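You operate a simulated robot arm through the tools that you are given. There is no shell and no other tool.

Carry out the task below with a simulated robot arm. There is one attempt and no reset: what you move stays moved.

Task
Oil the left chain over its whole length and wipe the oil mark off the purple bench.
Fine: stop pumping once it is oiled, oil no other chain, wipe with the pad and put it back, oil knob back to shut. Set down upright: blue pad. What is to be rubbed or washed off counts as gone when no trace of it is left.

It is judged by the outcome, as a careful person would: the job done as asked, and still so three seconds after it is handed in. It fails if anything else is knocked over, pushed out of place, dropped, spilled or broken.

Robot
A 6-joint arm with a two-finger parallel gripper, fixed in place. Base frame: the origin is on the floor under the middle of its stand, x ahead of it, y to its left, z up; the work surface is at about z = 850. Units: mm, degrees, N and s.
With the tool pointing down near the work surface it reaches from about 360 to 820 mm from the base axis. Its first joint turns from -166.0 to 166.0 degrees. Payload 3.91 kg.
The TCP is the grasp point between the finger pads, 30 mm short of the fingertips. In the tool frame z runs along the fingers and y along their closing line. Largest opening 110 mm; finger width 20, thickness 10; the body of the gripper, 48 by 112 mm, starts 55 mm behind the TCP.
Orientation is told as [roll, pitch, yaw] about the base's x, y, z axes, in that order, counted from this pose: with the fingers straight down and closing along the base's y, the tool's x points along the base's -x, its y along +y and its z along -z.

Tools
- The arm moves only by the tool arm_command. Its argument "deltas" is a list of rows, each an object (a shift or turn left out is 0, a gripper value left out holds the last) with "xyz": the shift along the base's x, y, z in units of 30 mm (1.0 is 30 mm), a list of three; "angular": the turn, a rotation vector about the base's x, y, z in units of 4 degrees (1.0 is 4 degrees), a list of three; "fingers": the finger opening in cm, from 0 to 11. In form: [{"xyz": [tx, ty, tz], "angular": [ax, ay, az], "fingers": fingers}, ...]. A call has 1 to 20 rows; each row shifts and turns the commanded pose from where the row before left it. A call with a number of a shift or a turn outside -1 to 1 is refused whole. A row lasts 0.2 s, in which the tool goes at most 50 mm and 8.6 degrees; a call with a longer step from one row to the next is refused whole, and so is a gripper value outside its range. A pose out of reach is approached as far as the arm can. The call stops where the force on the tool passes 40 N (or 10 N more than at its start, if that is more) or the arm is blocked; 0.2 s more then pass. Each finger travels about 45 mm/s and halts on what it meets, pressing with about 27 N; the grip force reading is that of the motor and also rises with nothing between the fingers. The clock runs only during rows and for 0.2 s after the last one: add rows that do not move to give the fingers time. It gives the time, the measured TCP pose, the force on the tool (base axes), the opening and the grip force at its end, in the units of the frame above (readings bear some noise), with the torque about the TCP (base axes, N m) and any sound that the robot's microphone picked up, and new pictures: "views" is both (left out), scene, wrist or none.
- Cameras (640 x 400 px; columns grow to the right, rows downward): "scene" is fixed at [400.9, 499.4, 1618.8]; the picture's right is [-0.36, 0.93, 0.00], its down [0.91, 0.35, -0.22] and it looks along [-0.21, -0.08, -0.97] (base axes); focal length 358 px, centre (320, 200). "wrist" rides on the gripper at [77, 7, -114] in the tool frame; the picture's right is [-0.09, 1.00, 0.00], its down [-0.80, -0.07, -0.59] and it looks along [-0.59, -0.05, 0.80] (tool axes); focal length 270 px, centre (320, 200). There is no depth. A picture from a camera that has moved, and an enlarged one, comes with that camera's place and axes in the base frame and with its lens.
- raise_lower(by): slides the trunk up (or, below 0, down) by that many mm; the arm rides with it, the base frame stays. It gives what a move gives, with no picture.
- close_up(camera, box): a new picture of the part [left, top, right, bottom] of that camera's present view, enlarged. No time passes.
- hand_in(): hands the job in; it is judged then, once.

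Nothing tells you positions but the pictures and the camera data. Unless the task says otherwise, let go and move clear before handing in.

The tools are called by a JSON object that holds its "op" and its "data". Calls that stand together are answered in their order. arm_command: Moves the arm, as the interface text tells. Its arguments: {"type":"object","properties":{"deltas":{"type":"array","items":{"type":"object","properties":{"xyz":{"type":"array","items":{"type":"number"}},"angular":{"type":"array","items":{"type":"number"}},"fingers":{"type":"number"}}}},"views":{"type":"string","enum":["both","scene","wrist","none"]}},"required":["deltas"]} The other tools are called the same way: raise_lower (by) moves the trunk up or down; close_up (camera, box) takes an enlarged picture of a part of a camera's view; hand_in () hands the job in.

At the start:

```text
time: 0.0
tcp_pos: [334.6, 336.5, 1301.9]
tcp_rot: [-0.1, 0.0, 0.1]
force: [-0.2, -0.1, 0.9]
moment: [-0.03, 0.02, 0.01]
width: 110.0
gripper_force: 0.0
trunk travel left (down, up): [-575.0, 35.0]
```

scene: 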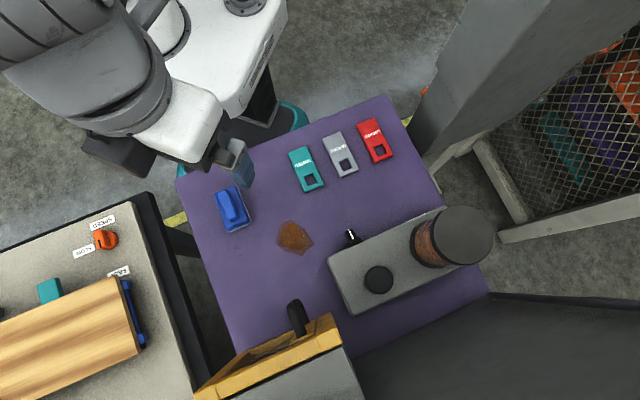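
wrist: 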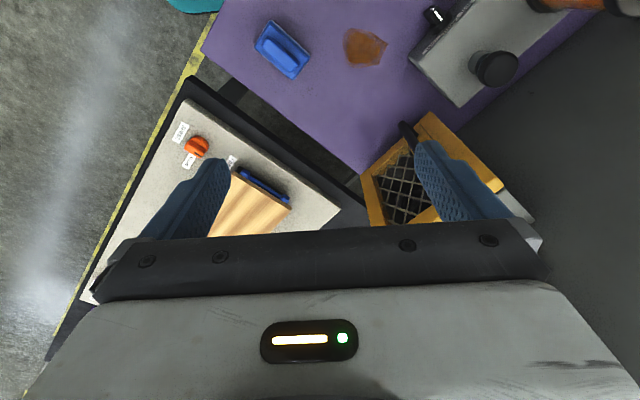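

I see a purple bench with a blue pad, an oil mark, three coloured tags/locks and a grey oiler unit with a black knob, and another bench with an orange knob and labels. I'll look at close-ups before moving anything.

{"op": "close_up", "data": {"camera": "scene", "box": [180, 100, 500, 300]}}

{"op": "close_up", "data": {"camera": "scene", "box": [0, 190, 220, 400]}}

{"op": "close_up", "data": {"camera": "scene", "box": [180, 260, 500, 400]}}

{"op": "close_up", "data": {"camera": "scene", "box": [400, 0, 640, 250]}}

{"op": "close_up", "data": {"camera": "wrist", "box": [80, 80, 360, 255]}}

{"op": "close_up", "data": {"camera": "wrist", "box": [330, 0, 640, 230]}}

```text
2.00 times, centred on (340, 200) of scene
camera zoom: at [400.9, 499.4, 1618.8], right [-0.36, 0.93, 0.0], down [0.91, 0.35, -0.22], along [-0.21, -0.08, -0.97], focal length 716 px, centre (280, 200)
```

zoom: 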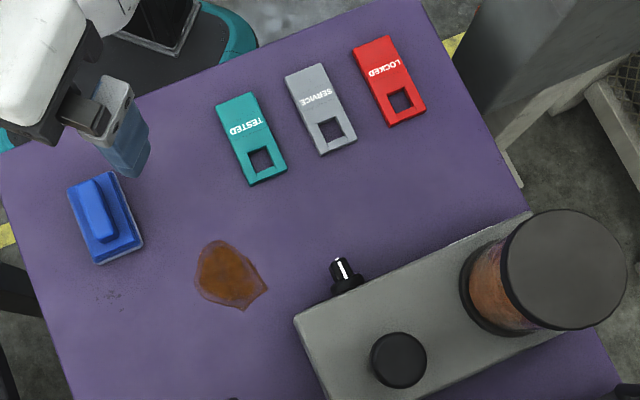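

```text
1.90 times, centred on (110, 295) of scene
camera zoom: at [400.9, 499.4, 1618.8], right [-0.36, 0.93, 0.0], down [0.91, 0.35, -0.22], along [-0.21, -0.08, -0.97], focal length 682 px, centre (720, 19)
```

zoom: 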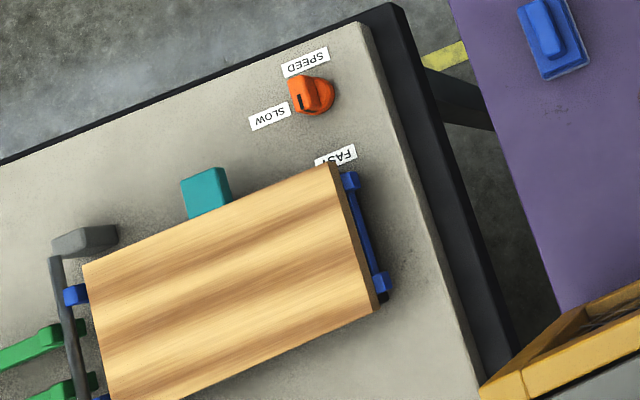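

```text
2.00 times, centred on (340, 330) of scene
camera zoom: at [400.9, 499.4, 1618.8], right [-0.36, 0.93, 0.0], down [0.91, 0.35, -0.22], along [-0.21, -0.08, -0.97], focal length 716 px, centre (280, -60)
```

zoom: 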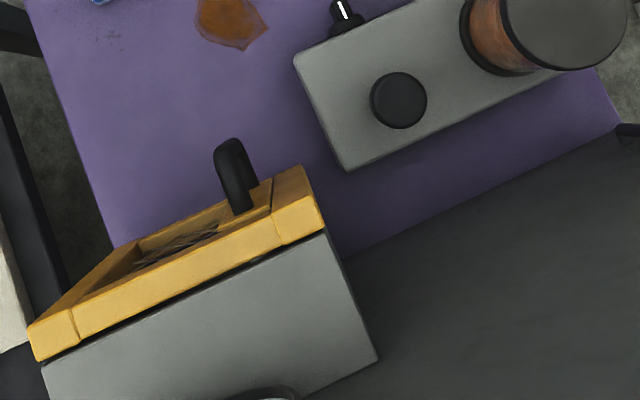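

```text
1.60 times, centred on (520, 125) of scene
camera zoom: at [400.9, 499.4, 1618.8], right [-0.36, 0.93, 0.0], down [0.91, 0.35, -0.22], along [-0.21, -0.08, -0.97], focal length 573 px, centre (0, 320)
```

zoom: 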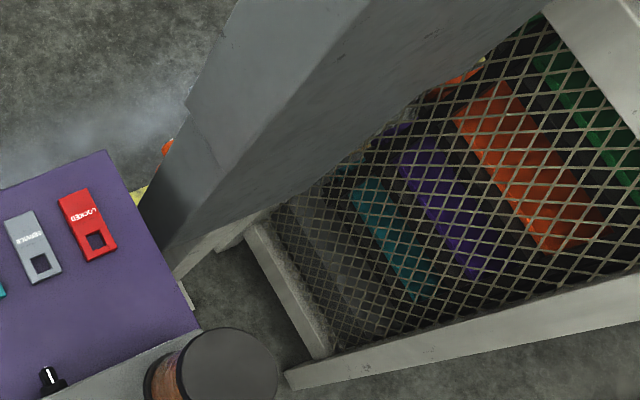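

```text
2.29 times, centred on (220, 168) of wrist
camera zoom: at [256.5, 342.9, 1415.3], right [0.09, 1.0, 0.0], down [0.8, -0.07, 0.59], along [0.59, -0.05, -0.8], focal length 618 px, centre (549, 274)
```

zoom: 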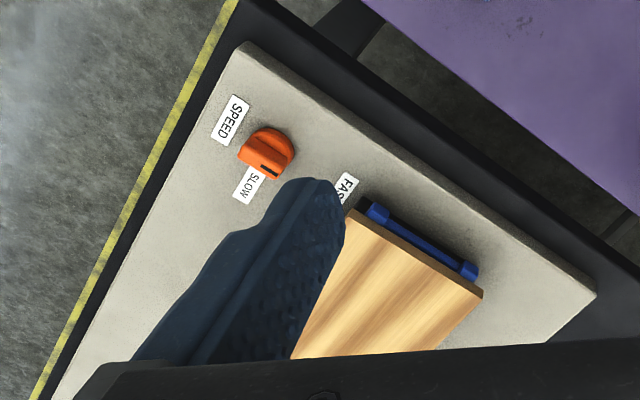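

```text
1.74 times, centred on (485, 115) of wrist
camera zoom: at [256.5, 342.9, 1415.3], right [0.09, 1.0, 0.0], down [0.8, -0.07, 0.59], along [0.59, -0.05, -0.8], focal length 470 px, centre (33, 348)
```

zoom: 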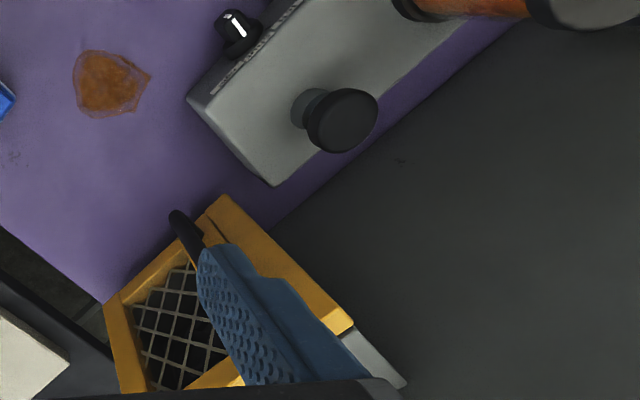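

The left bench ahead (+x) holds what looks like a wooden board/conveyor with a speed knob, and there's a yellow-framed guarded box on the purple bench. I can't see the chains yet, so I'll move the arm high up and look over the other bench.

{"op": "arm_command", "data": {"deltas": [{"xyz": [0, -1, 0]}, {"xyz": [0, -1, 0]}, {"xyz": [0, -1, 0]}, {"xyz": [0, -1, 0]}, {"xyz": [0, -1, 0]}, {"xyz": [0, -1, 0]}, {"xyz": [0, -1, 0]}, {"xyz": [0, -1, 0]}]}}

```text
time: 1.8
tcp_pos: [331.5, 95.9, 1300.5]
tcp_rot: [0.0, 0.0, 0.0]
force: [0.3, -1.7, 0.1]
moment: [-0.01, 0.02, 0.01]
width: 110.2
gripper_force: 0.1
trunk travel left (down, up): [-575.0, 35.0]
camera wrist: at [254.5, 103.0, 1415.3], right [0.09, 1.0, 0.0], down [0.8, -0.07, 0.59], along [0.59, -0.05, -0.8], focal length 270 px, centre (320, 200)
```

scene: 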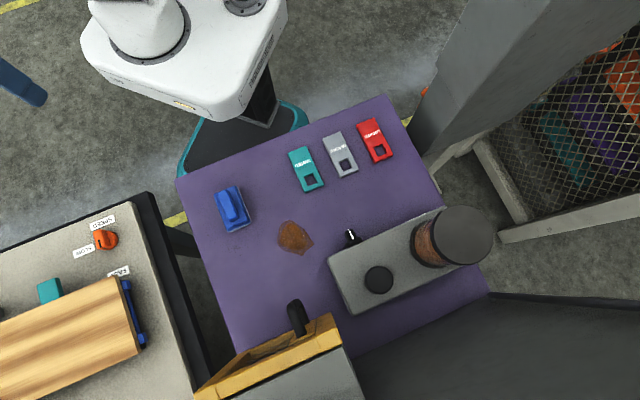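
wrist: 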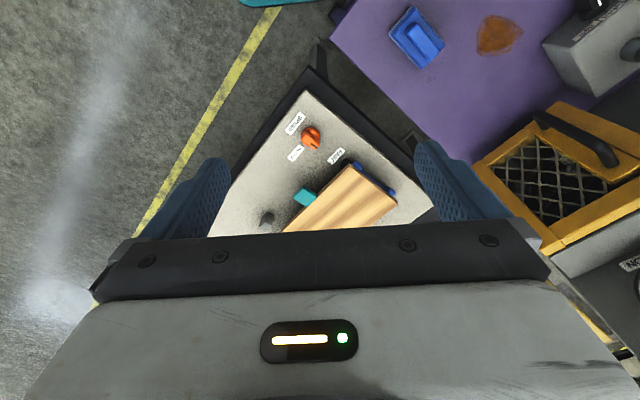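

The wooden piece sits on rollers on the far bench, and the yellow-framed box has a mesh guard with a handle. I'll tilt the wrist forward to see further.

{"op": "arm_command", "data": {"deltas": [{"angular": [0, -1, 0]}, {"angular": [0, -1, 0]}, {"angular": [0, -1, 0]}, {"angular": [0, -1, 0]}, {"angular": [0, -1, 0]}, {"angular": [0, -1, 0]}, {"angular": [0, -1, 0]}, {"angular": [0, -1, 0]}, {"angular": [0, -1, 0]}], "views": "wrist"}}

```text
time: 3.8
tcp_pos: [332.7, 94.7, 1300.2]
tcp_rot: [0.1, -36.2, -0.1]
force: [0.2, 0.3, 0.0]
moment: [0.01, 0.0, -0.02]
width: 110.1
gripper_force: 0.2
trunk travel left (down, up): [-575.0, 35.0]
camera wrist: at [203.5, 102.4, 1348.7], right [0.07, 1.0, 0.05], down [0.3, -0.07, 0.95], along [0.95, -0.05, -0.3], focal length 270 px, centre (320, 200)
```

wrist: 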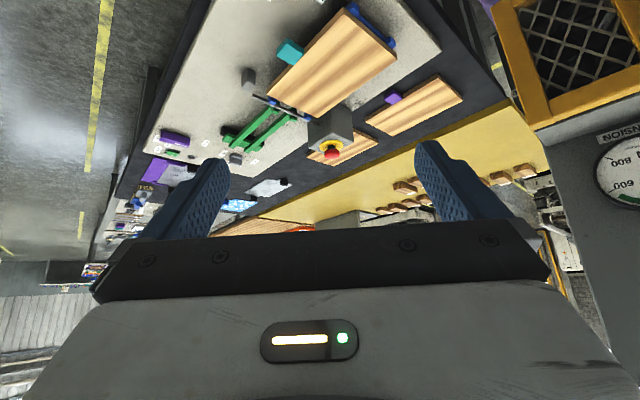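

Upside-down view: there's a machine with a TENSION gauge and a yellow mesh guard to the left. I'll turn towards it.

{"op": "arm_command", "data": {"deltas": [{"angular": [0, 0, 1]}, {"angular": [0, 0, 1]}, {"angular": [0, 0, 1]}, {"angular": [0, 0, 1]}, {"angular": [0, 0, 1]}, {"angular": [0, 0, 1]}, {"angular": [0, 0, 1]}, {"angular": [0, 0, 1]}, {"angular": [0, 0, 1]}, {"angular": [0, 0, 1]}, {"angular": [0, 0, 1]}], "views": "wrist"}}

```text
time: 6.2
tcp_pos: [334.3, 94.2, 1301.4]
tcp_rot: [0.0, -36.0, 44.0]
force: [0.0, 1.0, 0.4]
moment: [0.02, -0.01, 0.01]
width: 110.0
gripper_force: 0.0
trunk travel left (down, up): [-575.0, 35.0]
camera wrist: at [235.6, 10.2, 1348.1], right [-0.64, 0.77, 0.05], down [0.26, 0.16, 0.95], along [0.72, 0.62, -0.3], focal length 270 px, centre (320, 200)
```

wrist: 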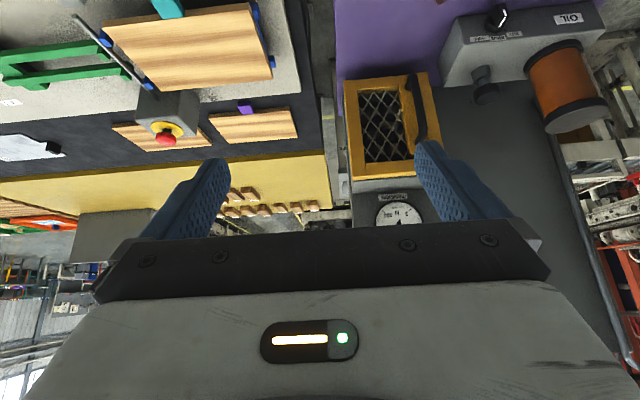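

{"op": "close_up", "data": {"camera": "wrist", "box": [320, 0, 640, 230]}}

{"op": "close_up", "data": {"camera": "wrist", "box": [430, 0, 620, 110]}}

{"op": "close_up", "data": {"camera": "wrist", "box": [330, 60, 450, 230]}}

```text
1.74 times, centred on (480, 115) of wrist
camera zoom: at [235.6, 10.2, 1348.1], right [-0.64, 0.77, 0.05], down [0.26, 0.16, 0.95], along [0.72, 0.62, -0.3], focal length 470 px, centre (42, 348)
```

zoom: 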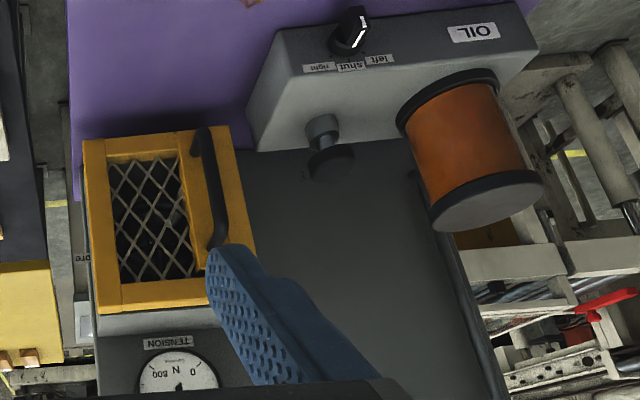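

```text
3.37 times, centred on (525, 55) of wrist
camera zoom: at [235.6, 10.2, 1348.1], right [-0.64, 0.77, 0.05], down [0.26, 0.16, 0.95], along [0.72, 0.62, -0.3], focal length 910 px, centre (-370, 688)
```

zoom: 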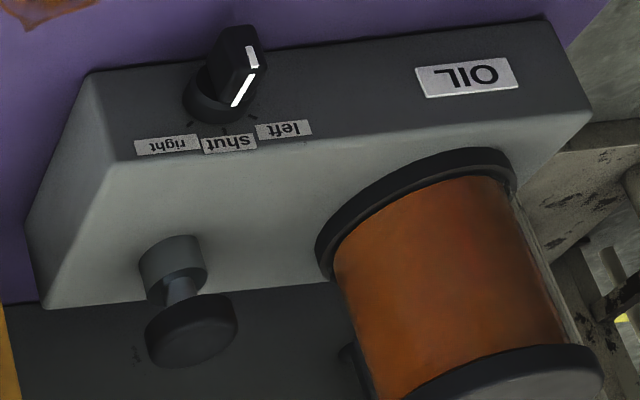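

```text
2.35 times, centred on (390, 145) of wrist
camera zoom: at [235.6, 10.2, 1348.1], right [-0.64, 0.77, 0.05], down [0.26, 0.16, 0.95], along [0.72, 0.62, -0.3], focal length 636 px, centre (155, 329)
```

zoom: 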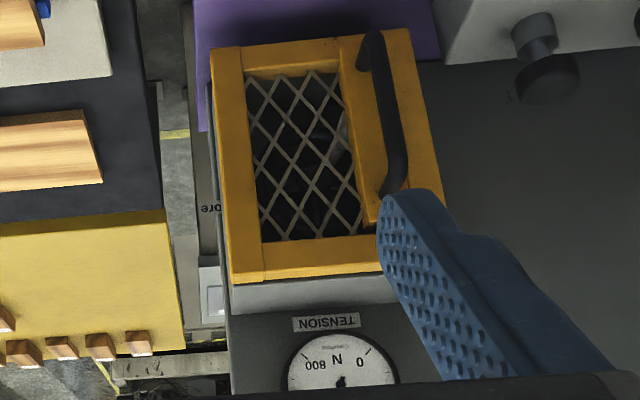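

The bench is turned 45° to the base. The oiler has a left/shut/right knob and a pump button on top. The machine has a mesh guard with a handle and a tension gauge. I'll move the camera nearer the guard to see the chains.

{"op": "arm_command", "data": {"deltas": [{"xyz": [0.086, 0.962, -0.714]}, {"xyz": [0.086, 0.962, -0.714]}, {"xyz": [0.086, 0.962, -0.714]}, {"xyz": [0.086, 0.962, -0.714]}, {"xyz": [0.086, 0.962, -0.714]}, {"xyz": [0.086, 0.962, -0.714]}, {"xyz": [0.086, 0.962, -0.714]}], "views": "both"}}

```text
time: 7.8
tcp_pos: [351.1, 298.7, 1147.7]
tcp_rot: [0.0, -35.9, 44.1]
force: [-0.6, -0.1, -0.8]
moment: [0.03, 0.0, -0.01]
width: 110.2
gripper_force: 0.0
trunk travel left (down, up): [-575.0, 35.0]
camera wrist: at [253.6, 214.2, 1196.8], right [-0.64, 0.77, 0.05], down [0.26, 0.16, 0.95], along [0.72, 0.62, -0.3], focal length 270 px, centre (320, 200)
```

scene: 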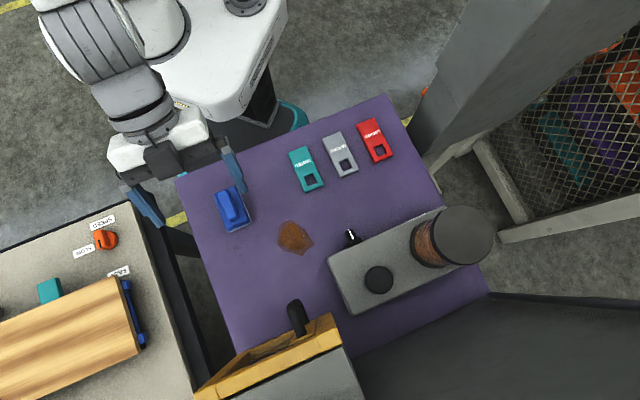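
wrist: 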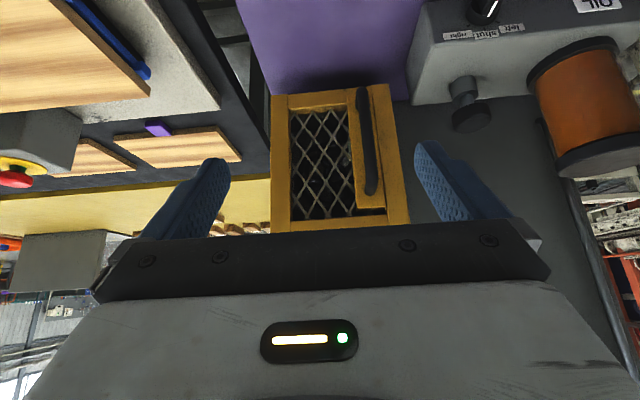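

{"op": "close_up", "data": {"camera": "wrist", "box": [260, 80, 420, 235]}}

{"op": "close_up", "data": {"camera": "wrist", "box": [410, 0, 640, 140]}}

```text
2.58 times, centred on (340, 158) of wrist
camera zoom: at [253.6, 214.2, 1196.8], right [-0.64, 0.77, 0.05], down [0.26, 0.16, 0.95], along [0.72, 0.62, -0.3], focal length 698 px, centre (268, 310)
```

zoom: 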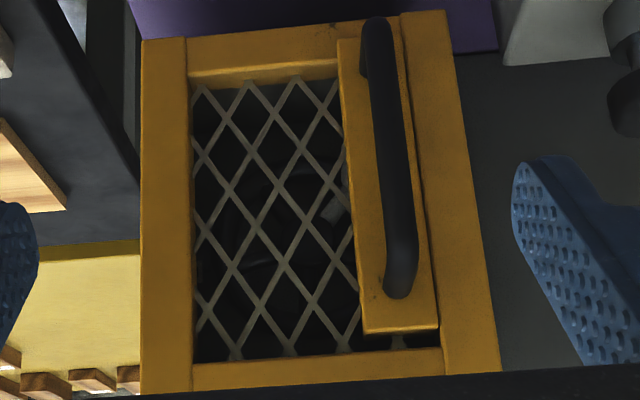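

```text
2.78 times, centred on (525, 70) of wrist
camera zoom: at [253.6, 214.2, 1196.8], right [-0.64, 0.77, 0.05], down [0.26, 0.16, 0.95], along [0.72, 0.62, -0.3], focal length 752 px, centre (-250, 562)
```

zoom: 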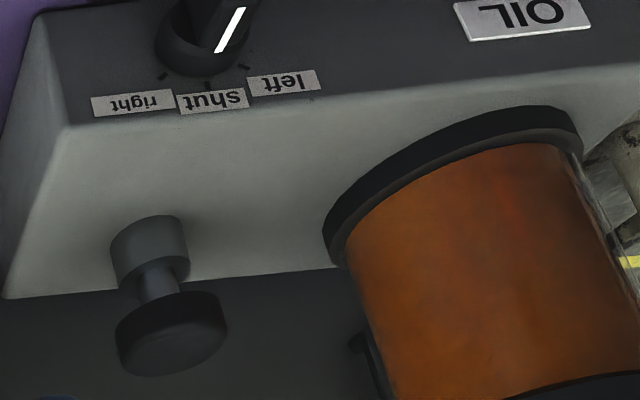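

{"op": "arm_command", "data": {"deltas": [{"angular": [0.695, -0.719, 0]}, {"angular": [0.695, -0.719, 0]}, {"angular": [0.695, -0.719, 0]}, {"angular": [0.695, -0.719, 0]}, {"angular": [0.695, -0.719, 0]}, {"angular": [0.695, -0.719, 0]}, {"angular": [0.695, -0.719, 0]}], "views": "wrist"}}

```text
time: 9.4
tcp_pos: [370.5, 325.1, 1164.8]
tcp_rot: [1.3, -60.9, 44.1]
force: [0.0, 0.2, -0.2]
moment: [-0.03, 0.01, 0.02]
width: 109.7
gripper_force: 0.0
out of reach, approached as far as the arm can: row 2, 5, 6, 7
trunk travel left (down, up): [-575.0, 35.0]
camera wrist: at [269.1, 233.1, 1154.5], right [-0.67, 0.73, 0.09], down [-0.03, -0.15, 0.99], along [0.74, 0.66, 0.13], focal length 270 px, centre (320, 200)
```

wrist: 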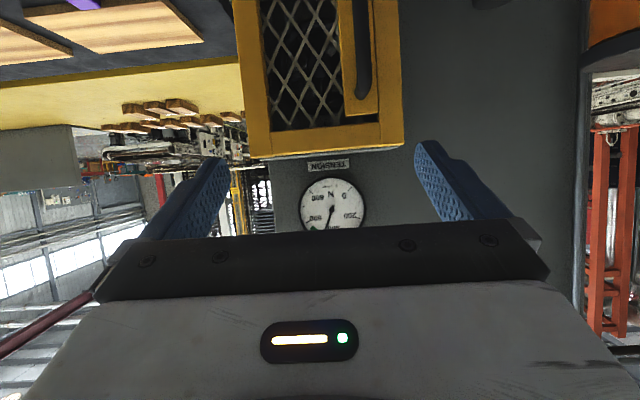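

{"op": "close_up", "data": {"camera": "wrist", "box": [230, 0, 420, 240]}}

{"op": "close_up", "data": {"camera": "wrist", "box": [0, 80, 290, 280]}}

```text
1.67 times, centred on (325, 120) of wrist
camera zoom: at [269.1, 233.1, 1154.5], right [-0.67, 0.73, 0.09], down [-0.03, -0.15, 0.99], along [0.74, 0.66, 0.13], focal length 450 px, centre (312, 333)
```

zoom: 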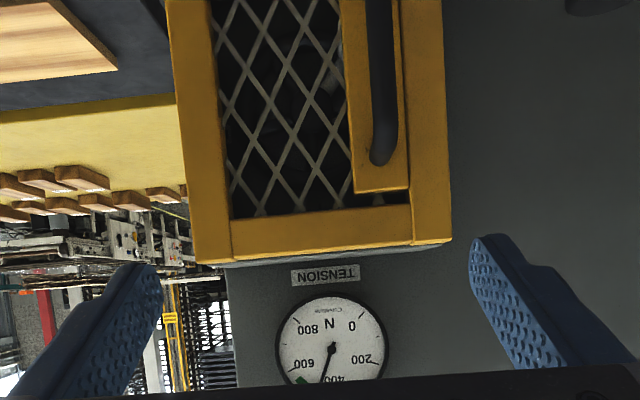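

```text
2.00 times, centred on (145, 180) of wrist
camera zoom: at [269.1, 233.1, 1154.5], right [-0.67, 0.73, 0.09], down [-0.03, -0.15, 0.99], along [0.74, 0.66, 0.13], focal length 541 px, centre (670, 240)
```

zoom: 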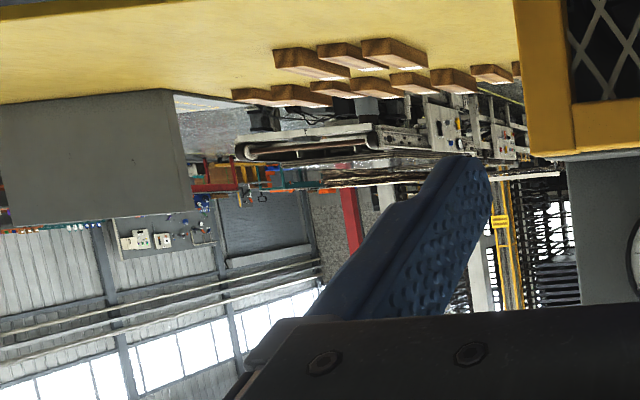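

{"op": "close_up", "data": {"camera": "wrist", "box": [250, 0, 370, 130]}}

{"op": "close_up", "data": {"camera": "wrist", "box": [290, 150, 380, 240]}}

{"op": "close_up", "data": {"camera": "scene", "box": [190, 290, 350, 400]}}

```text
3.08 times, centred on (310, 65) of wrist
camera zoom: at [269.1, 233.1, 1154.5], right [-0.67, 0.73, 0.09], down [-0.03, -0.15, 0.99], along [0.74, 0.66, 0.13], focal length 832 px, centre (351, 615)
```

zoom: 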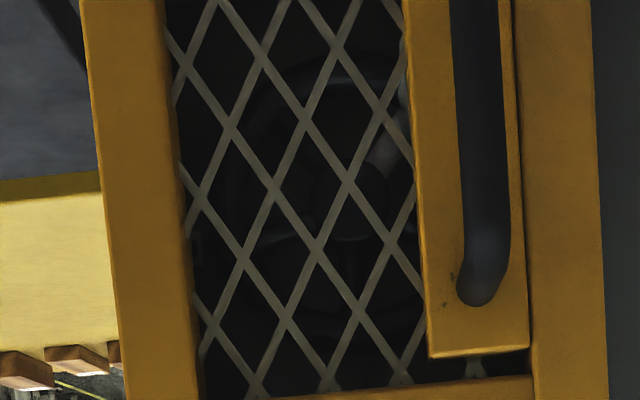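

```text
4.44 times, centred on (335, 195) of wrist
camera zoom: at [269.1, 233.1, 1154.5], right [-0.67, 0.73, 0.09], down [-0.03, -0.15, 0.99], along [0.74, 0.66, 0.13], focal length 1201 px, centre (253, 222)
```

zoom: 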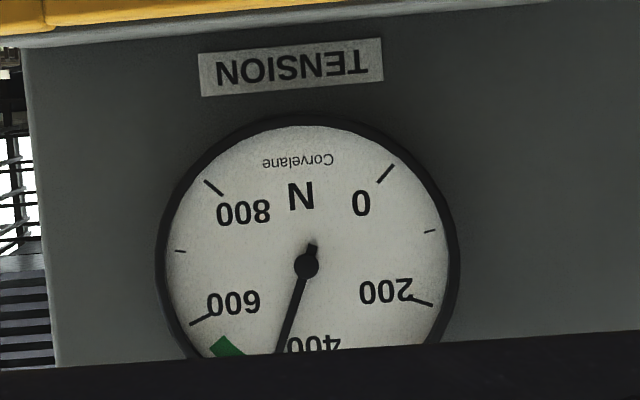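

```text
3.64 times, centred on (270, 345) of scene
camera zoom: at [400.9, 499.4, 1618.8], right [-0.36, 0.93, 0.0], down [0.91, 0.35, -0.22], along [-0.21, -0.08, -0.97], focal length 1302 px, centre (502, -327)
```

zoom: 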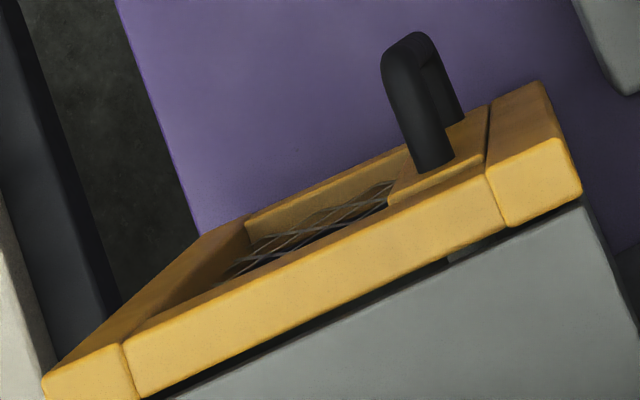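

The TENSION gauge sits on a tall dark panel above the guard; a wheel is inside the guard. Chains may be higher up on the panel, so I'll lower the trunk a bit to give the arm room to look upward.

{"op": "raise_lower", "data": {"by": -120}}

```text
time: 10.9
tcp_pos: [371.4, 325.5, 1045.8]
tcp_rot: [1.1, -60.9, 44.0]
force: [-0.4, -0.6, 0.3]
moment: [-0.02, -0.03, -0.02]
width: 110.1
gripper_force: 0.1
trunk travel left (down, up): [-455.0, 155.0]
```

{"op": "arm_command", "data": {"deltas": [{"xyz": [-0.5, -0.5, 1]}, {"xyz": [-0.5, -0.5, 1]}, {"xyz": [-0.5, -0.5, 1]}, {"xyz": [-0.5, -0.5, 1]}, {"angular": [0.695, -0.719, 0]}, {"angular": [0.695, -0.719, 0]}, {"angular": [0.695, -0.719, 0]}, {"angular": [0.695, -0.719, 0]}, {"angular": [0.695, -0.719, 0]}], "views": "both"}}

```text
time: 12.9
tcp_pos: [339.2, 294.5, 1210.3]
tcp_rot: [1.2, -81.0, 44.1]
force: [0.3, 0.6, 0.1]
moment: [0.0, 0.03, -0.01]
width: 109.9
gripper_force: 0.1
out of reach, approached as far as the arm can: row 1, 4, 5, 6, 7, 8, 9
trunk travel left (down, up): [-455.0, 155.0]
camera wrist: at [246.6, 210.2, 1152.6], right [-0.7, 0.71, 0.09], down [-0.27, -0.38, 0.88], along [0.66, 0.59, 0.46], focal length 270 px, centre (320, 200)
```

scene: 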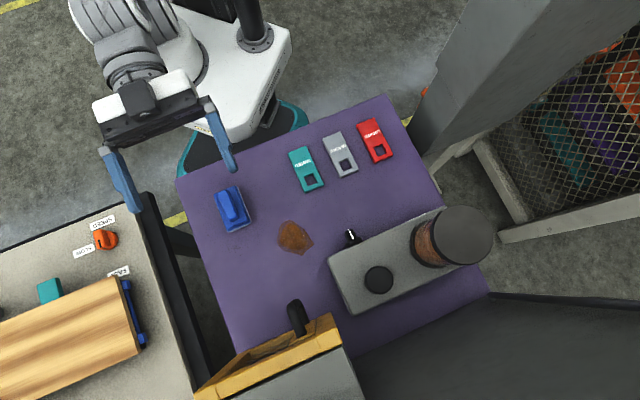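
wrist: 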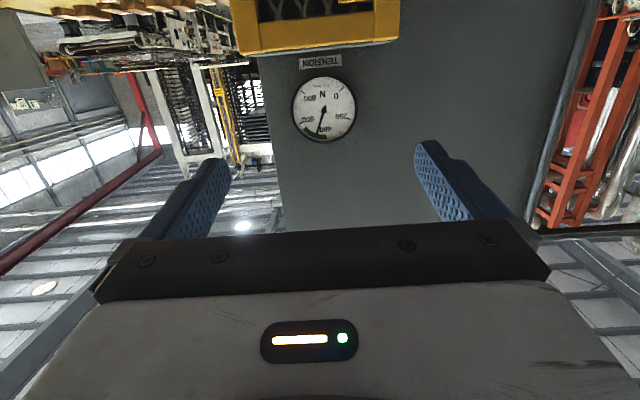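

{"op": "arm_command", "data": {"deltas": [{"angular": [-0.695, 0.719, 0], "xyz": [0, 0, -1]}, {"angular": [-0.695, 0.719, 0], "xyz": [0, 0, -1]}, {"angular": [-0.695, 0.719, 0], "xyz": [0, 0, -1]}, {"angular": [-0.695, 0.719, 0], "xyz": [0, 0, -1]}, {"angular": [-0.695, 0.719, 0], "xyz": [0, 0, -1]}, {"xyz": [0.7, 0.7, 0]}, {"xyz": [0.7, 0.7, 0]}, {"xyz": [0.7, 0.7, 0]}, {"xyz": [0.7, 0.7, 0]}], "views": "both"}}

```text
time: 14.9
tcp_pos: [441.8, 396.0, 1081.0]
tcp_rot: [1.3, -60.7, 44.0]
force: [0.0, -0.4, 0.1]
moment: [0.0, -0.03, 0.02]
width: 109.9
gripper_force: 0.0
out of reach, approached as far as the arm can: row 1, 2, 3, 4, 5
trunk travel left (down, up): [-455.0, 155.0]
camera wrist: at [339.5, 302.7, 1070.0], right [-0.67, 0.73, 0.09], down [-0.03, -0.15, 0.99], along [0.74, 0.66, 0.12], focal length 270 px, centre (320, 200)
```

scene: 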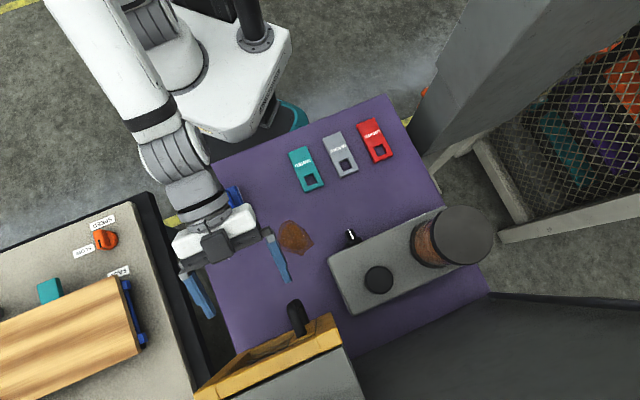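
wrist: 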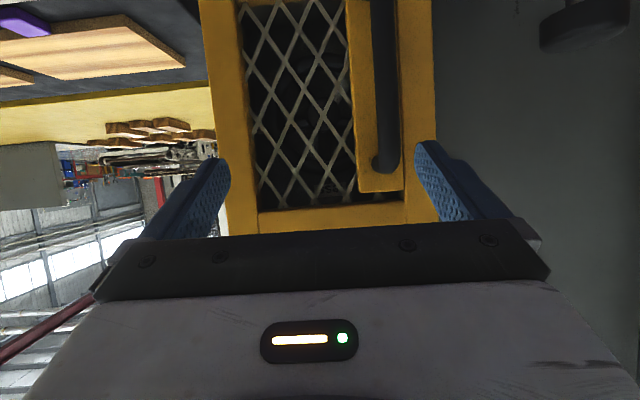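

{"op": "close_up", "data": {"camera": "wrist", "box": [230, 0, 370, 120]}}

{"op": "close_up", "data": {"camera": "wrist", "box": [230, 100, 370, 220]}}

```text
3.33 times, centred on (300, 60) of wrist
camera zoom: at [339.5, 302.7, 1070.0], right [-0.67, 0.73, 0.09], down [-0.03, -0.15, 0.99], along [0.74, 0.66, 0.12], focal length 901 px, centre (387, 667)
```

zoom: 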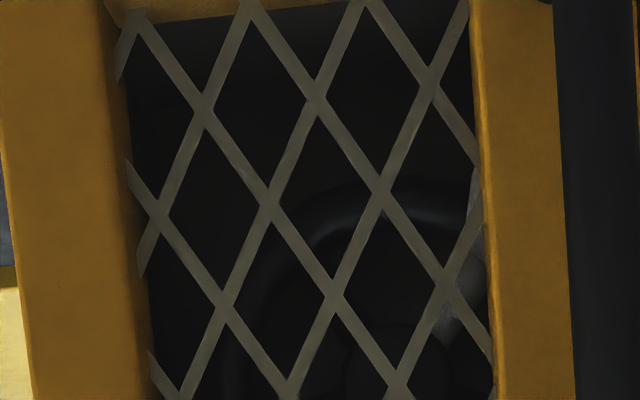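

```text
3.33 times, centred on (300, 160) of wrist
camera zoom: at [339.5, 302.7, 1070.0], right [-0.67, 0.73, 0.09], down [-0.03, -0.15, 0.99], along [0.74, 0.66, 0.12], focal length 901 px, centre (387, 333)
```

zoom: 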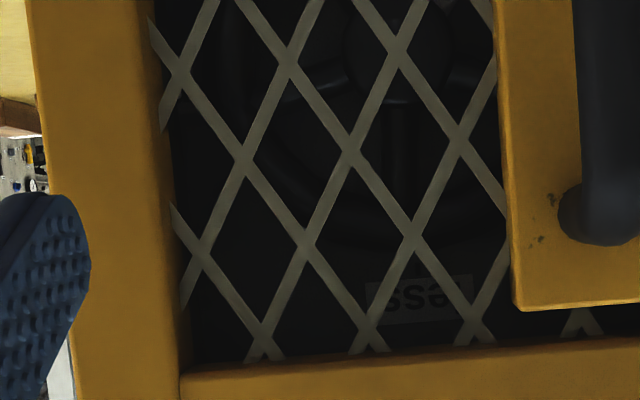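

Behind the guard is a tension handwheel (less/more), so not the chains. I'll back off and examine the other bench, where boards lie on what may be chain conveyors.

{"op": "arm_command", "data": {"deltas": [{"angular": [-0.695, 0.719, 0], "xyz": [-0.7, -0.7, 0.3]}, {"angular": [-0.695, 0.719, 0], "xyz": [-0.7, -0.7, 0.3]}, {"angular": [-0.695, 0.719, 0], "xyz": [-0.7, -0.7, 0.3]}, {"angular": [-0.695, 0.719, 0], "xyz": [-0.7, -0.7, 0.3]}, {"angular": [-0.695, 0.719, 0], "xyz": [-0.7, -0.7, 0.3]}, {"angular": [-0.695, 0.719, 0], "xyz": [-0.7, -0.7, 0.3]}], "views": "none"}}

{"op": "raise_lower", "data": {"by": 120}}

{"op": "arm_command", "data": {"deltas": [{"angular": [0, 0, -1], "xyz": [0, -0.8, 0]}, {"angular": [0, 0, -1], "xyz": [0, -0.8, 0]}, {"angular": [0, 0, -1], "xyz": [0, -0.8, 0]}, {"angular": [0, 0, -1], "xyz": [0, -0.8, 0]}, {"angular": [0, 0, -1], "xyz": [0, -0.8, 0]}, {"angular": [0, 0, -1], "xyz": [0, -0.8, 0]}, {"angular": [0, 0, -1], "xyz": [0, -0.8, 0]}, {"angular": [0, 0, -1], "xyz": [0, -0.8, 0]}, {"angular": [0, 0, -1], "xyz": [0, -0.8, 0]}, {"angular": [0, 0, -1], "xyz": [0, -0.8, 0]}, {"angular": [0, 0, -1], "xyz": [0, -0.8, 0]}], "views": "wrist"}}

```text
time: 16.3
tcp_pos: [317.6, 278.3, 1130.6]
tcp_rot: [1.2, -36.9, 43.9]
force: [-0.1, 0.4, -0.9]
moment: [-0.04, 0.01, 0.01]
width: 110.0
gripper_force: 0.1
out of reach, approached as far as the arm can: row 3
trunk travel left (down, up): [-455.0, 155.0]
```

```text
time: 17.8
tcp_pos: [316.5, 279.6, 1250.2]
tcp_rot: [1.3, -36.9, 44.0]
force: [-0.1, 0.2, -0.5]
moment: [0.03, 0.02, 0.0]
width: 109.8
gripper_force: 0.1
trunk travel left (down, up): [-575.0, 35.0]
```

```text
time: 20.2
tcp_pos: [323.4, 20.4, 1241.2]
tcp_rot: [0.9, -33.8, 1.2]
force: [-0.2, 0.2, 0.2]
moment: [0.02, 0.0, 0.01]
width: 110.0
gripper_force: 0.1
trunk travel left (down, up): [-575.0, 35.0]
camera wrist: at [195.0, 22.0, 1292.6], right [0.04, 1.0, 0.06], down [0.34, -0.07, 0.94], along [0.94, -0.02, -0.34], focal length 270 px, centre (320, 200)
```

wrist: 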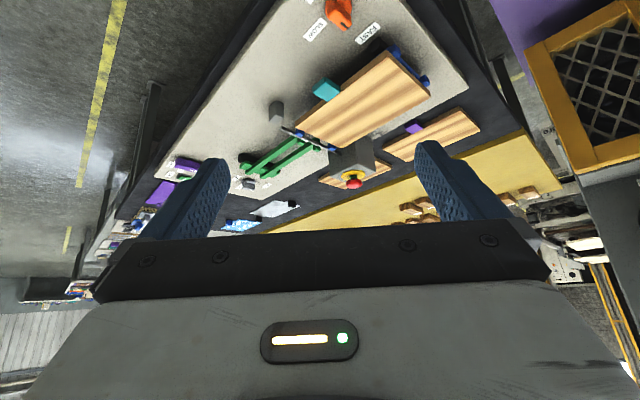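

{"op": "close_up", "data": {"camera": "wrist", "box": [220, 30, 400, 200]}}

{"op": "close_up", "data": {"camera": "wrist", "box": [130, 120, 320, 230]}}

{"op": "close_up", "data": {"camera": "wrist", "box": [360, 60, 640, 280]}}

```text
2.35 times, centred on (310, 115) of wrist
camera zoom: at [195.0, 22.0, 1292.6], right [0.04, 1.0, 0.06], down [0.34, -0.07, 0.94], along [0.94, -0.02, -0.34], focal length 636 px, centre (344, 400)
```

zoom: 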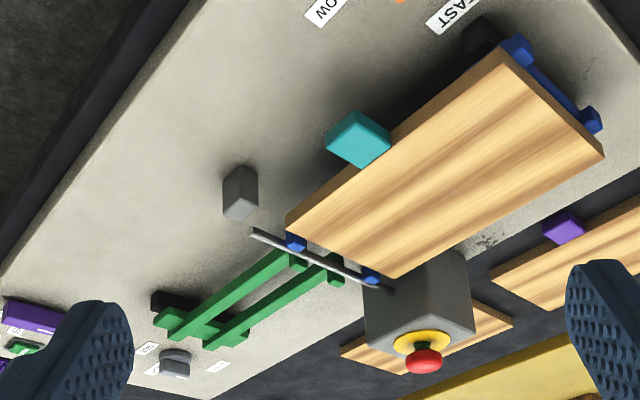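

```text
3.37 times, centred on (225, 175) of wrist
camera zoom: at [195.0, 22.0, 1292.6], right [0.04, 1.0, 0.06], down [0.34, -0.07, 0.94], along [0.94, -0.02, -0.34], focal length 910 px, centre (640, 284)
```

zoom: 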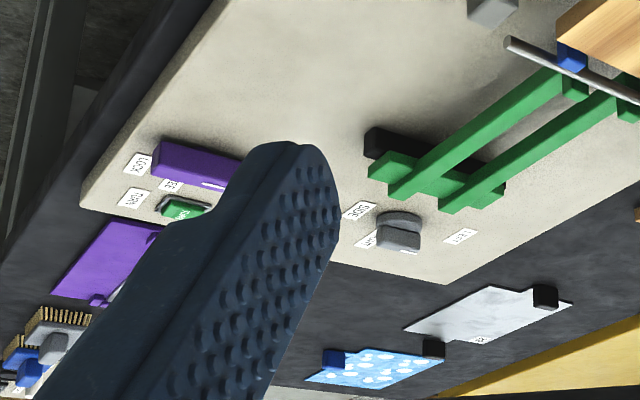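

```text
1.82 times, centred on (500, 170) of wrist
camera zoom: at [195.0, 22.0, 1292.6], right [0.04, 1.0, 0.06], down [0.34, -0.07, 0.94], along [0.94, -0.02, -0.34], focal length 491 px, centre (-7, 254)
```

zoom: 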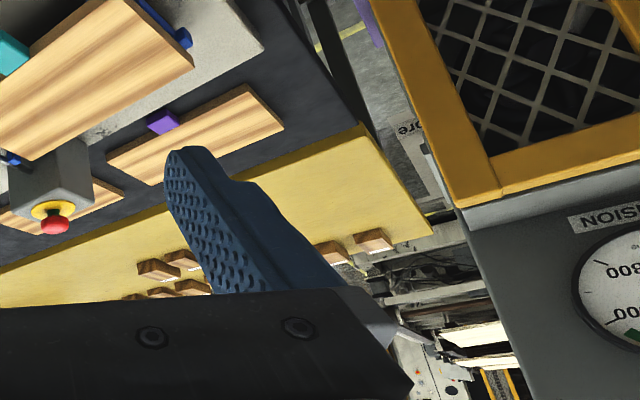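

{"op": "close_up", "data": {"camera": "scene", "box": [380, 0, 540, 220]}}

{"op": "close_up", "data": {"camera": "scene", "box": [340, 230, 640, 400]}}

{"op": "close_up", "data": {"camera": "scene", "box": [480, 20, 640, 240]}}

```text
1.82 times, centred on (460, 110) of scene
camera zoom: at [400.9, 499.4, 1618.8], right [-0.36, 0.93, 0.0], down [0.91, 0.35, -0.22], along [-0.21, -0.08, -0.97], focal length 651 px, centre (66, 364)
```

zoom: 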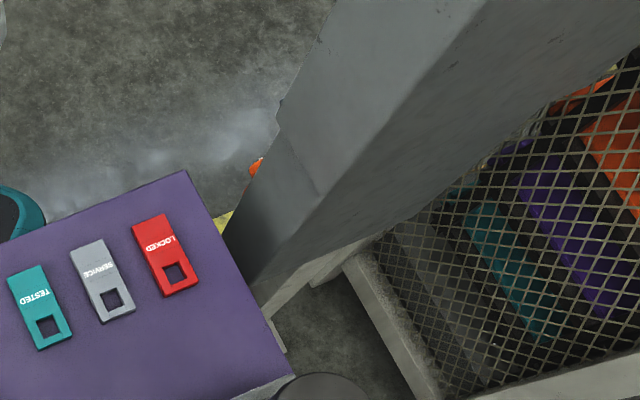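

```text
2.13 times, centred on (490, 315) of scene
camera zoom: at [400.9, 499.4, 1618.8], right [-0.36, 0.93, 0.0], down [0.91, 0.35, -0.22], along [-0.21, -0.08, -0.97], focal length 764 px, centre (-43, -45)
```

zoom: 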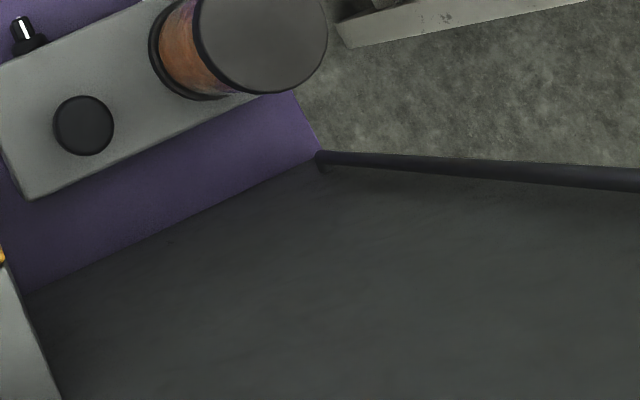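

```text
1.82 times, centred on (560, 130) of scene
camera zoom: at [400.9, 499.4, 1618.8], right [-0.36, 0.93, 0.0], down [0.91, 0.35, -0.22], along [-0.21, -0.08, -0.97], focal length 651 px, centre (-116, 327)
```

zoom: 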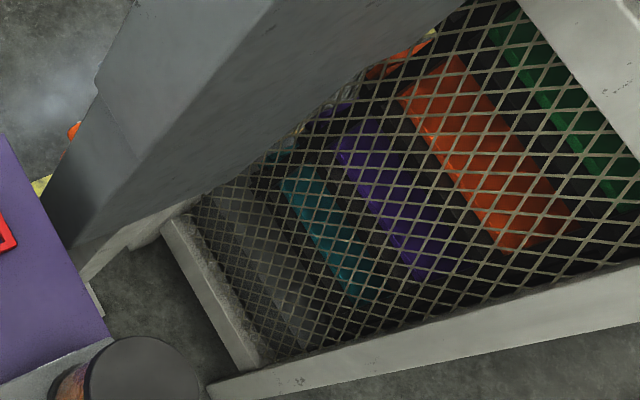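

I notice coloured steps behind a mesh at the far left – it looks like an escalator-type machine, which would have a left and right chain. I'll turn the camera that way.

{"op": "arm_command", "data": {"deltas": [{"angular": [0, 0, 1], "xyz": [-0.1, 0.3, 0]}, {"angular": [0, 0, 1], "xyz": [-0.1, 0.3, 0]}, {"angular": [0, 0, 1], "xyz": [-0.1, 0.3, 0]}, {"angular": [0, 0, 1], "xyz": [-0.1, 0.3, 0]}, {"angular": [0, 0, 1], "xyz": [-0.1, 0.3, 0]}, {"angular": [0, 0, 1], "xyz": [-0.1, 0.3, 0]}, {"angular": [0, 0, 1], "xyz": [-0.1, 0.3, 0]}, {"angular": [0, 0, 1], "xyz": [-0.1, 0.3, 0]}, {"angular": [0, 0, 1], "xyz": [-0.1, 0.3, 0]}, {"angular": [0, 0, 1], "xyz": [-0.1, 0.3, 0]}, {"angular": [0, 0, 1], "xyz": [-0.1, 0.3, 0]}, {"angular": [0, 0, 1], "xyz": [-0.1, 0.3, 0]}, {"angular": [0, 0, 1], "xyz": [-0.1, 0.3, 0]}, {"angular": [0, 0, 1], "xyz": [-0.1, 0.3, 0]}, {"angular": [0, 0, 1], "xyz": [-0.1, 0.3, 0]}, {"angular": [0, 0, 1], "xyz": [-0.1, 0.3, 0]}, {"angular": [0, 0, 1], "xyz": [-0.1, 0.3, 0]}, {"angular": [0, 0, 1], "xyz": [-0.1, 0.3, 0]}, {"angular": [0, 0, 1], "xyz": [-0.1, 0.3, 0]}, {"angular": [0, 0, 1], "xyz": [-0.1, 0.3, 0]}], "views": "both"}}

```text
time: 24.4
tcp_pos: [257.7, 194.6, 1250.2]
tcp_rot: [1.4, -36.8, 80.1]
force: [-0.5, -0.2, 0.2]
moment: [0.02, -0.02, -0.04]
width: 110.2
gripper_force: 0.0
trunk travel left (down, up): [-575.0, 35.0]
camera wrist: at [231.1, 67.2, 1295.6], right [-0.97, 0.23, 0.07], down [0.13, 0.27, 0.95], along [0.2, 0.94, -0.29], focal length 270 px, centre (320, 200)
```

scene: 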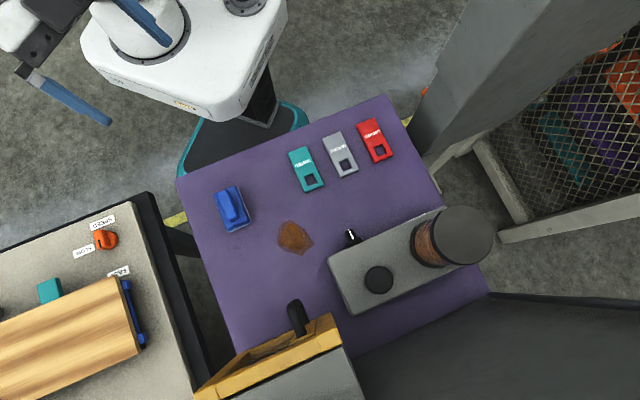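
wrist: 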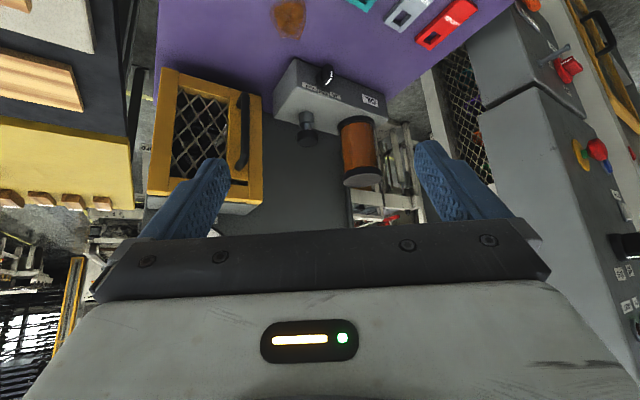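

{"op": "close_up", "data": {"camera": "wrist", "box": [430, 0, 640, 180]}}

{"op": "close_up", "data": {"camera": "wrist", "box": [480, 140, 640, 350]}}

{"op": "close_up", "data": {"camera": "wrist", "box": [330, 90, 450, 240]}}

```text
2.22 times, centred on (535, 90) of wrist
camera zoom: at [231.1, 67.2, 1295.6], right [-0.97, 0.23, 0.07], down [0.13, 0.27, 0.95], along [0.2, 0.94, -0.29], focal length 601 px, centre (-158, 444)
```

zoom: 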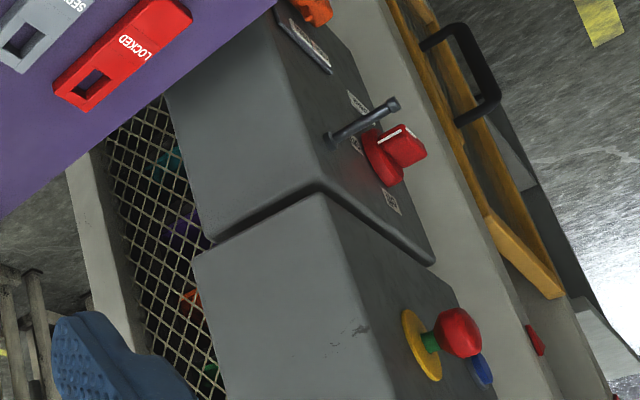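

```text
1.90 times, centred on (560, 245) of wrist
camera zoom: at [231.1, 67.2, 1295.6], right [-0.97, 0.23, 0.07], down [0.13, 0.27, 0.95], along [0.2, 0.94, -0.29], focal length 515 px, centre (-137, 114)
```

zoom: 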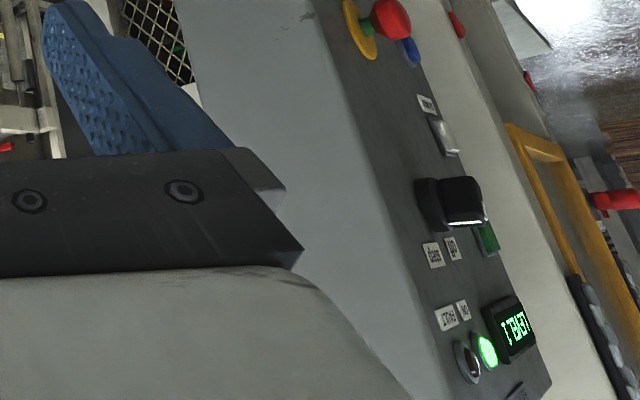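

```text
2.67 times, centred on (390, 165) of wrist
camera zoom: at [231.1, 67.2, 1295.6], right [-0.97, 0.23, 0.07], down [0.13, 0.27, 0.95], along [0.2, 0.94, -0.29], focal length 721 px, centre (133, 293)
```

zoom: 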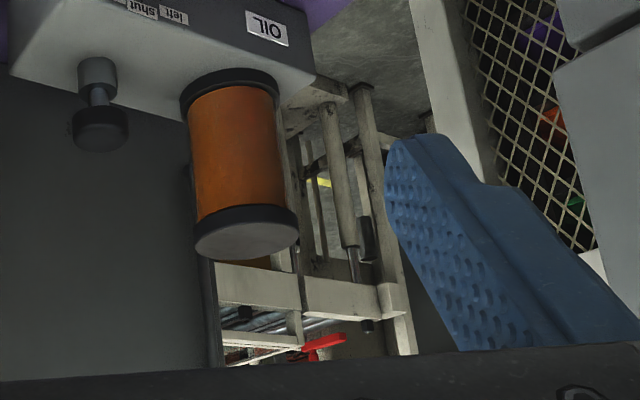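

There's a control cabinet to the left with a red isolator, an emergency stop, selector switches, lamps and a display. I'll turn the camera to face it.

{"op": "arm_command", "data": {"deltas": [{"angular": [0, 0, 1], "xyz": [0.1, 0.15, 0.1]}, {"angular": [0, 0, 1], "xyz": [0.1, 0.15, 0.1]}, {"angular": [0, 0, 1], "xyz": [0.1, 0.15, 0.1]}, {"angular": [0, 0, 1], "xyz": [0.1, 0.15, 0.1]}, {"angular": [0, 0, 1], "xyz": [0.1, 0.15, 0.1]}, {"angular": [0, 0, 1], "xyz": [0.1, 0.15, 0.1]}, {"angular": [0, 0, 1], "xyz": [0.1, 0.15, 0.1]}, {"angular": [0, 0, 1], "xyz": [0.1, 0.15, 0.1]}, {"angular": [0, 0, 1], "xyz": [0.1, 0.15, 0.1]}, {"angular": [0, 0, 1], "xyz": [0.1, 0.15, 0.1]}, {"angular": [0, 0, 1], "xyz": [0.1, 0.15, 0.1]}, {"angular": [0, 0, 1], "xyz": [0.1, 0.15, 0.1]}], "views": "wrist"}}

```text
time: 27.0
tcp_pos: [294.1, 247.5, 1285.9]
tcp_rot: [1.3, -36.8, 128.2]
force: [-0.2, -0.5, 0.0]
moment: [0.01, -0.03, -0.02]
width: 110.1
gripper_force: 0.0
trunk travel left (down, up): [-575.0, 35.0]
camera wrist: at [371.2, 143.8, 1332.4], right [-0.82, -0.57, 0.07], down [-0.11, 0.28, 0.95], along [-0.56, 0.77, -0.29], focal length 270 px, centre (320, 200)
```

wrist: 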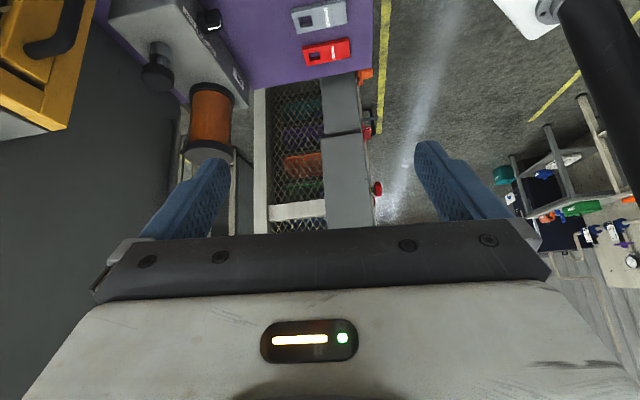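

{"op": "close_up", "data": {"camera": "wrist", "box": [230, 60, 390, 240]}}

{"op": "close_up", "data": {"camera": "wrist", "box": [440, 60, 640, 280]}}

```text
2.22 times, centred on (310, 150) of wrist
camera zoom: at [371.2, 143.8, 1332.4], right [-0.82, -0.57, 0.07], down [-0.11, 0.28, 0.95], along [-0.56, 0.77, -0.29], focal length 601 px, centre (342, 311)
```

zoom: 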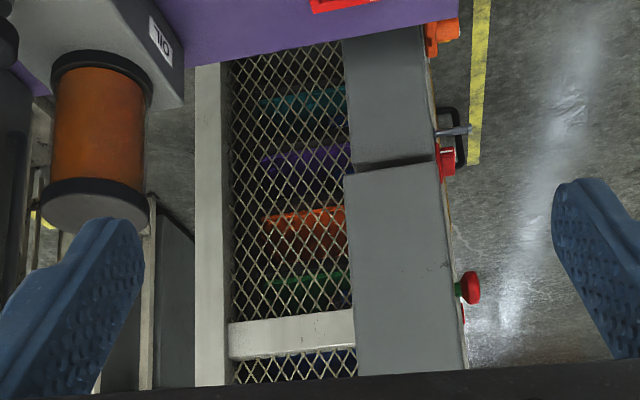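

```text
1.82 times, centred on (540, 170) of wrist
camera zoom: at [371.2, 143.8, 1332.4], right [-0.82, -0.57, 0.07], down [-0.11, 0.28, 0.95], along [-0.56, 0.77, -0.29], focal length 491 px, centre (-80, 254)
```

zoom: 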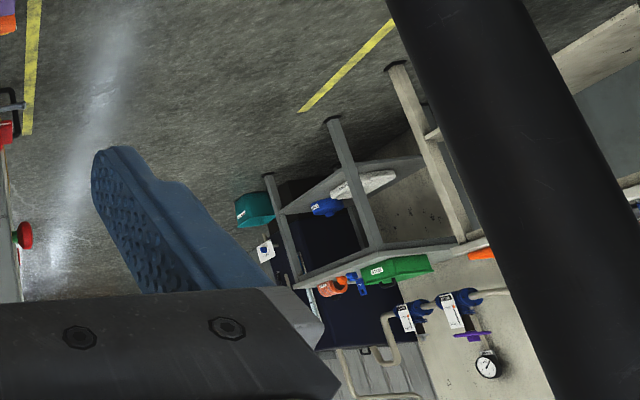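

The mesh side-wall encloses a vertical carousel-like machine with stacked coloured trays; its control panel faces the robot side. I'll swing the arm around to face that panel, keeping well clear.

{"op": "arm_command", "data": {"deltas": [{"angular": [0, 0, -1], "xyz": [-0.916, 0.506, 0]}, {"angular": [0, 0, -1], "xyz": [-0.916, 0.506, 0]}, {"angular": [0, 0, -1], "xyz": [-0.916, 0.506, 0]}, {"angular": [0, 0, -1], "xyz": [-0.916, 0.506, 0]}, {"angular": [0, 0, -1], "xyz": [-0.916, 0.506, 0]}, {"angular": [0, 0, -1], "xyz": [-0.916, 0.506, 0]}, {"angular": [0, 0, -1], "xyz": [-0.916, 0.506, 0]}, {"angular": [0, 0, -1], "xyz": [-0.916, 0.506, 0]}, {"angular": [0, 0, -1], "xyz": [-0.916, 0.506, 0]}, {"angular": [0, 0, -1], "xyz": [-0.916, 0.506, 0]}], "views": "both"}}

```text
time: 29.2
tcp_pos: [18.3, 401.7, 1286.7]
tcp_rot: [1.1, -36.7, 88.1]
force: [-0.2, 0.4, 0.1]
moment: [-0.02, 0.0, 0.02]
width: 110.0
gripper_force: 0.1
trunk travel left (down, up): [-575.0, 35.0]
camera wrist: at [9.7, 271.7, 1332.0], right [-0.99, 0.09, 0.07], down [0.09, 0.28, 0.95], along [0.07, 0.95, -0.29], focal length 270 px, centre (320, 200)
```

scene: 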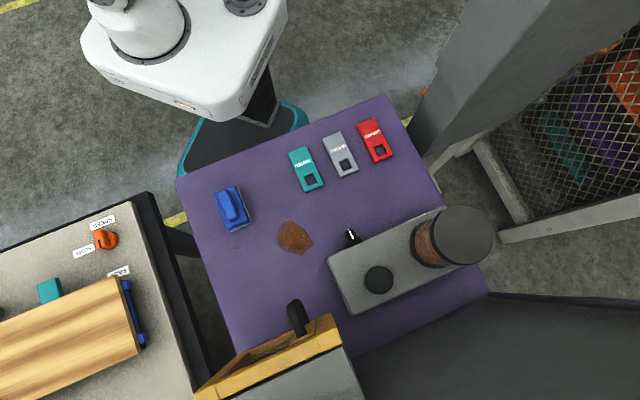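
wrist: 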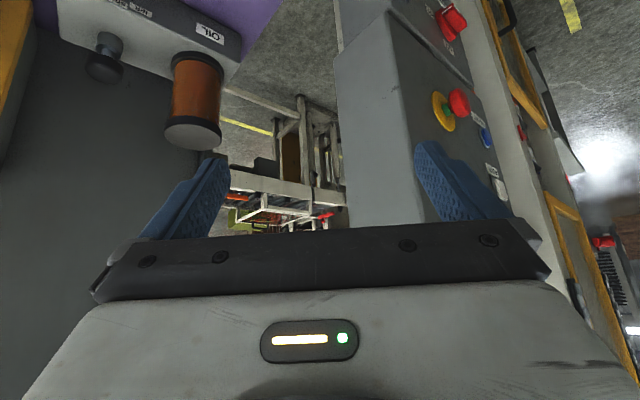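

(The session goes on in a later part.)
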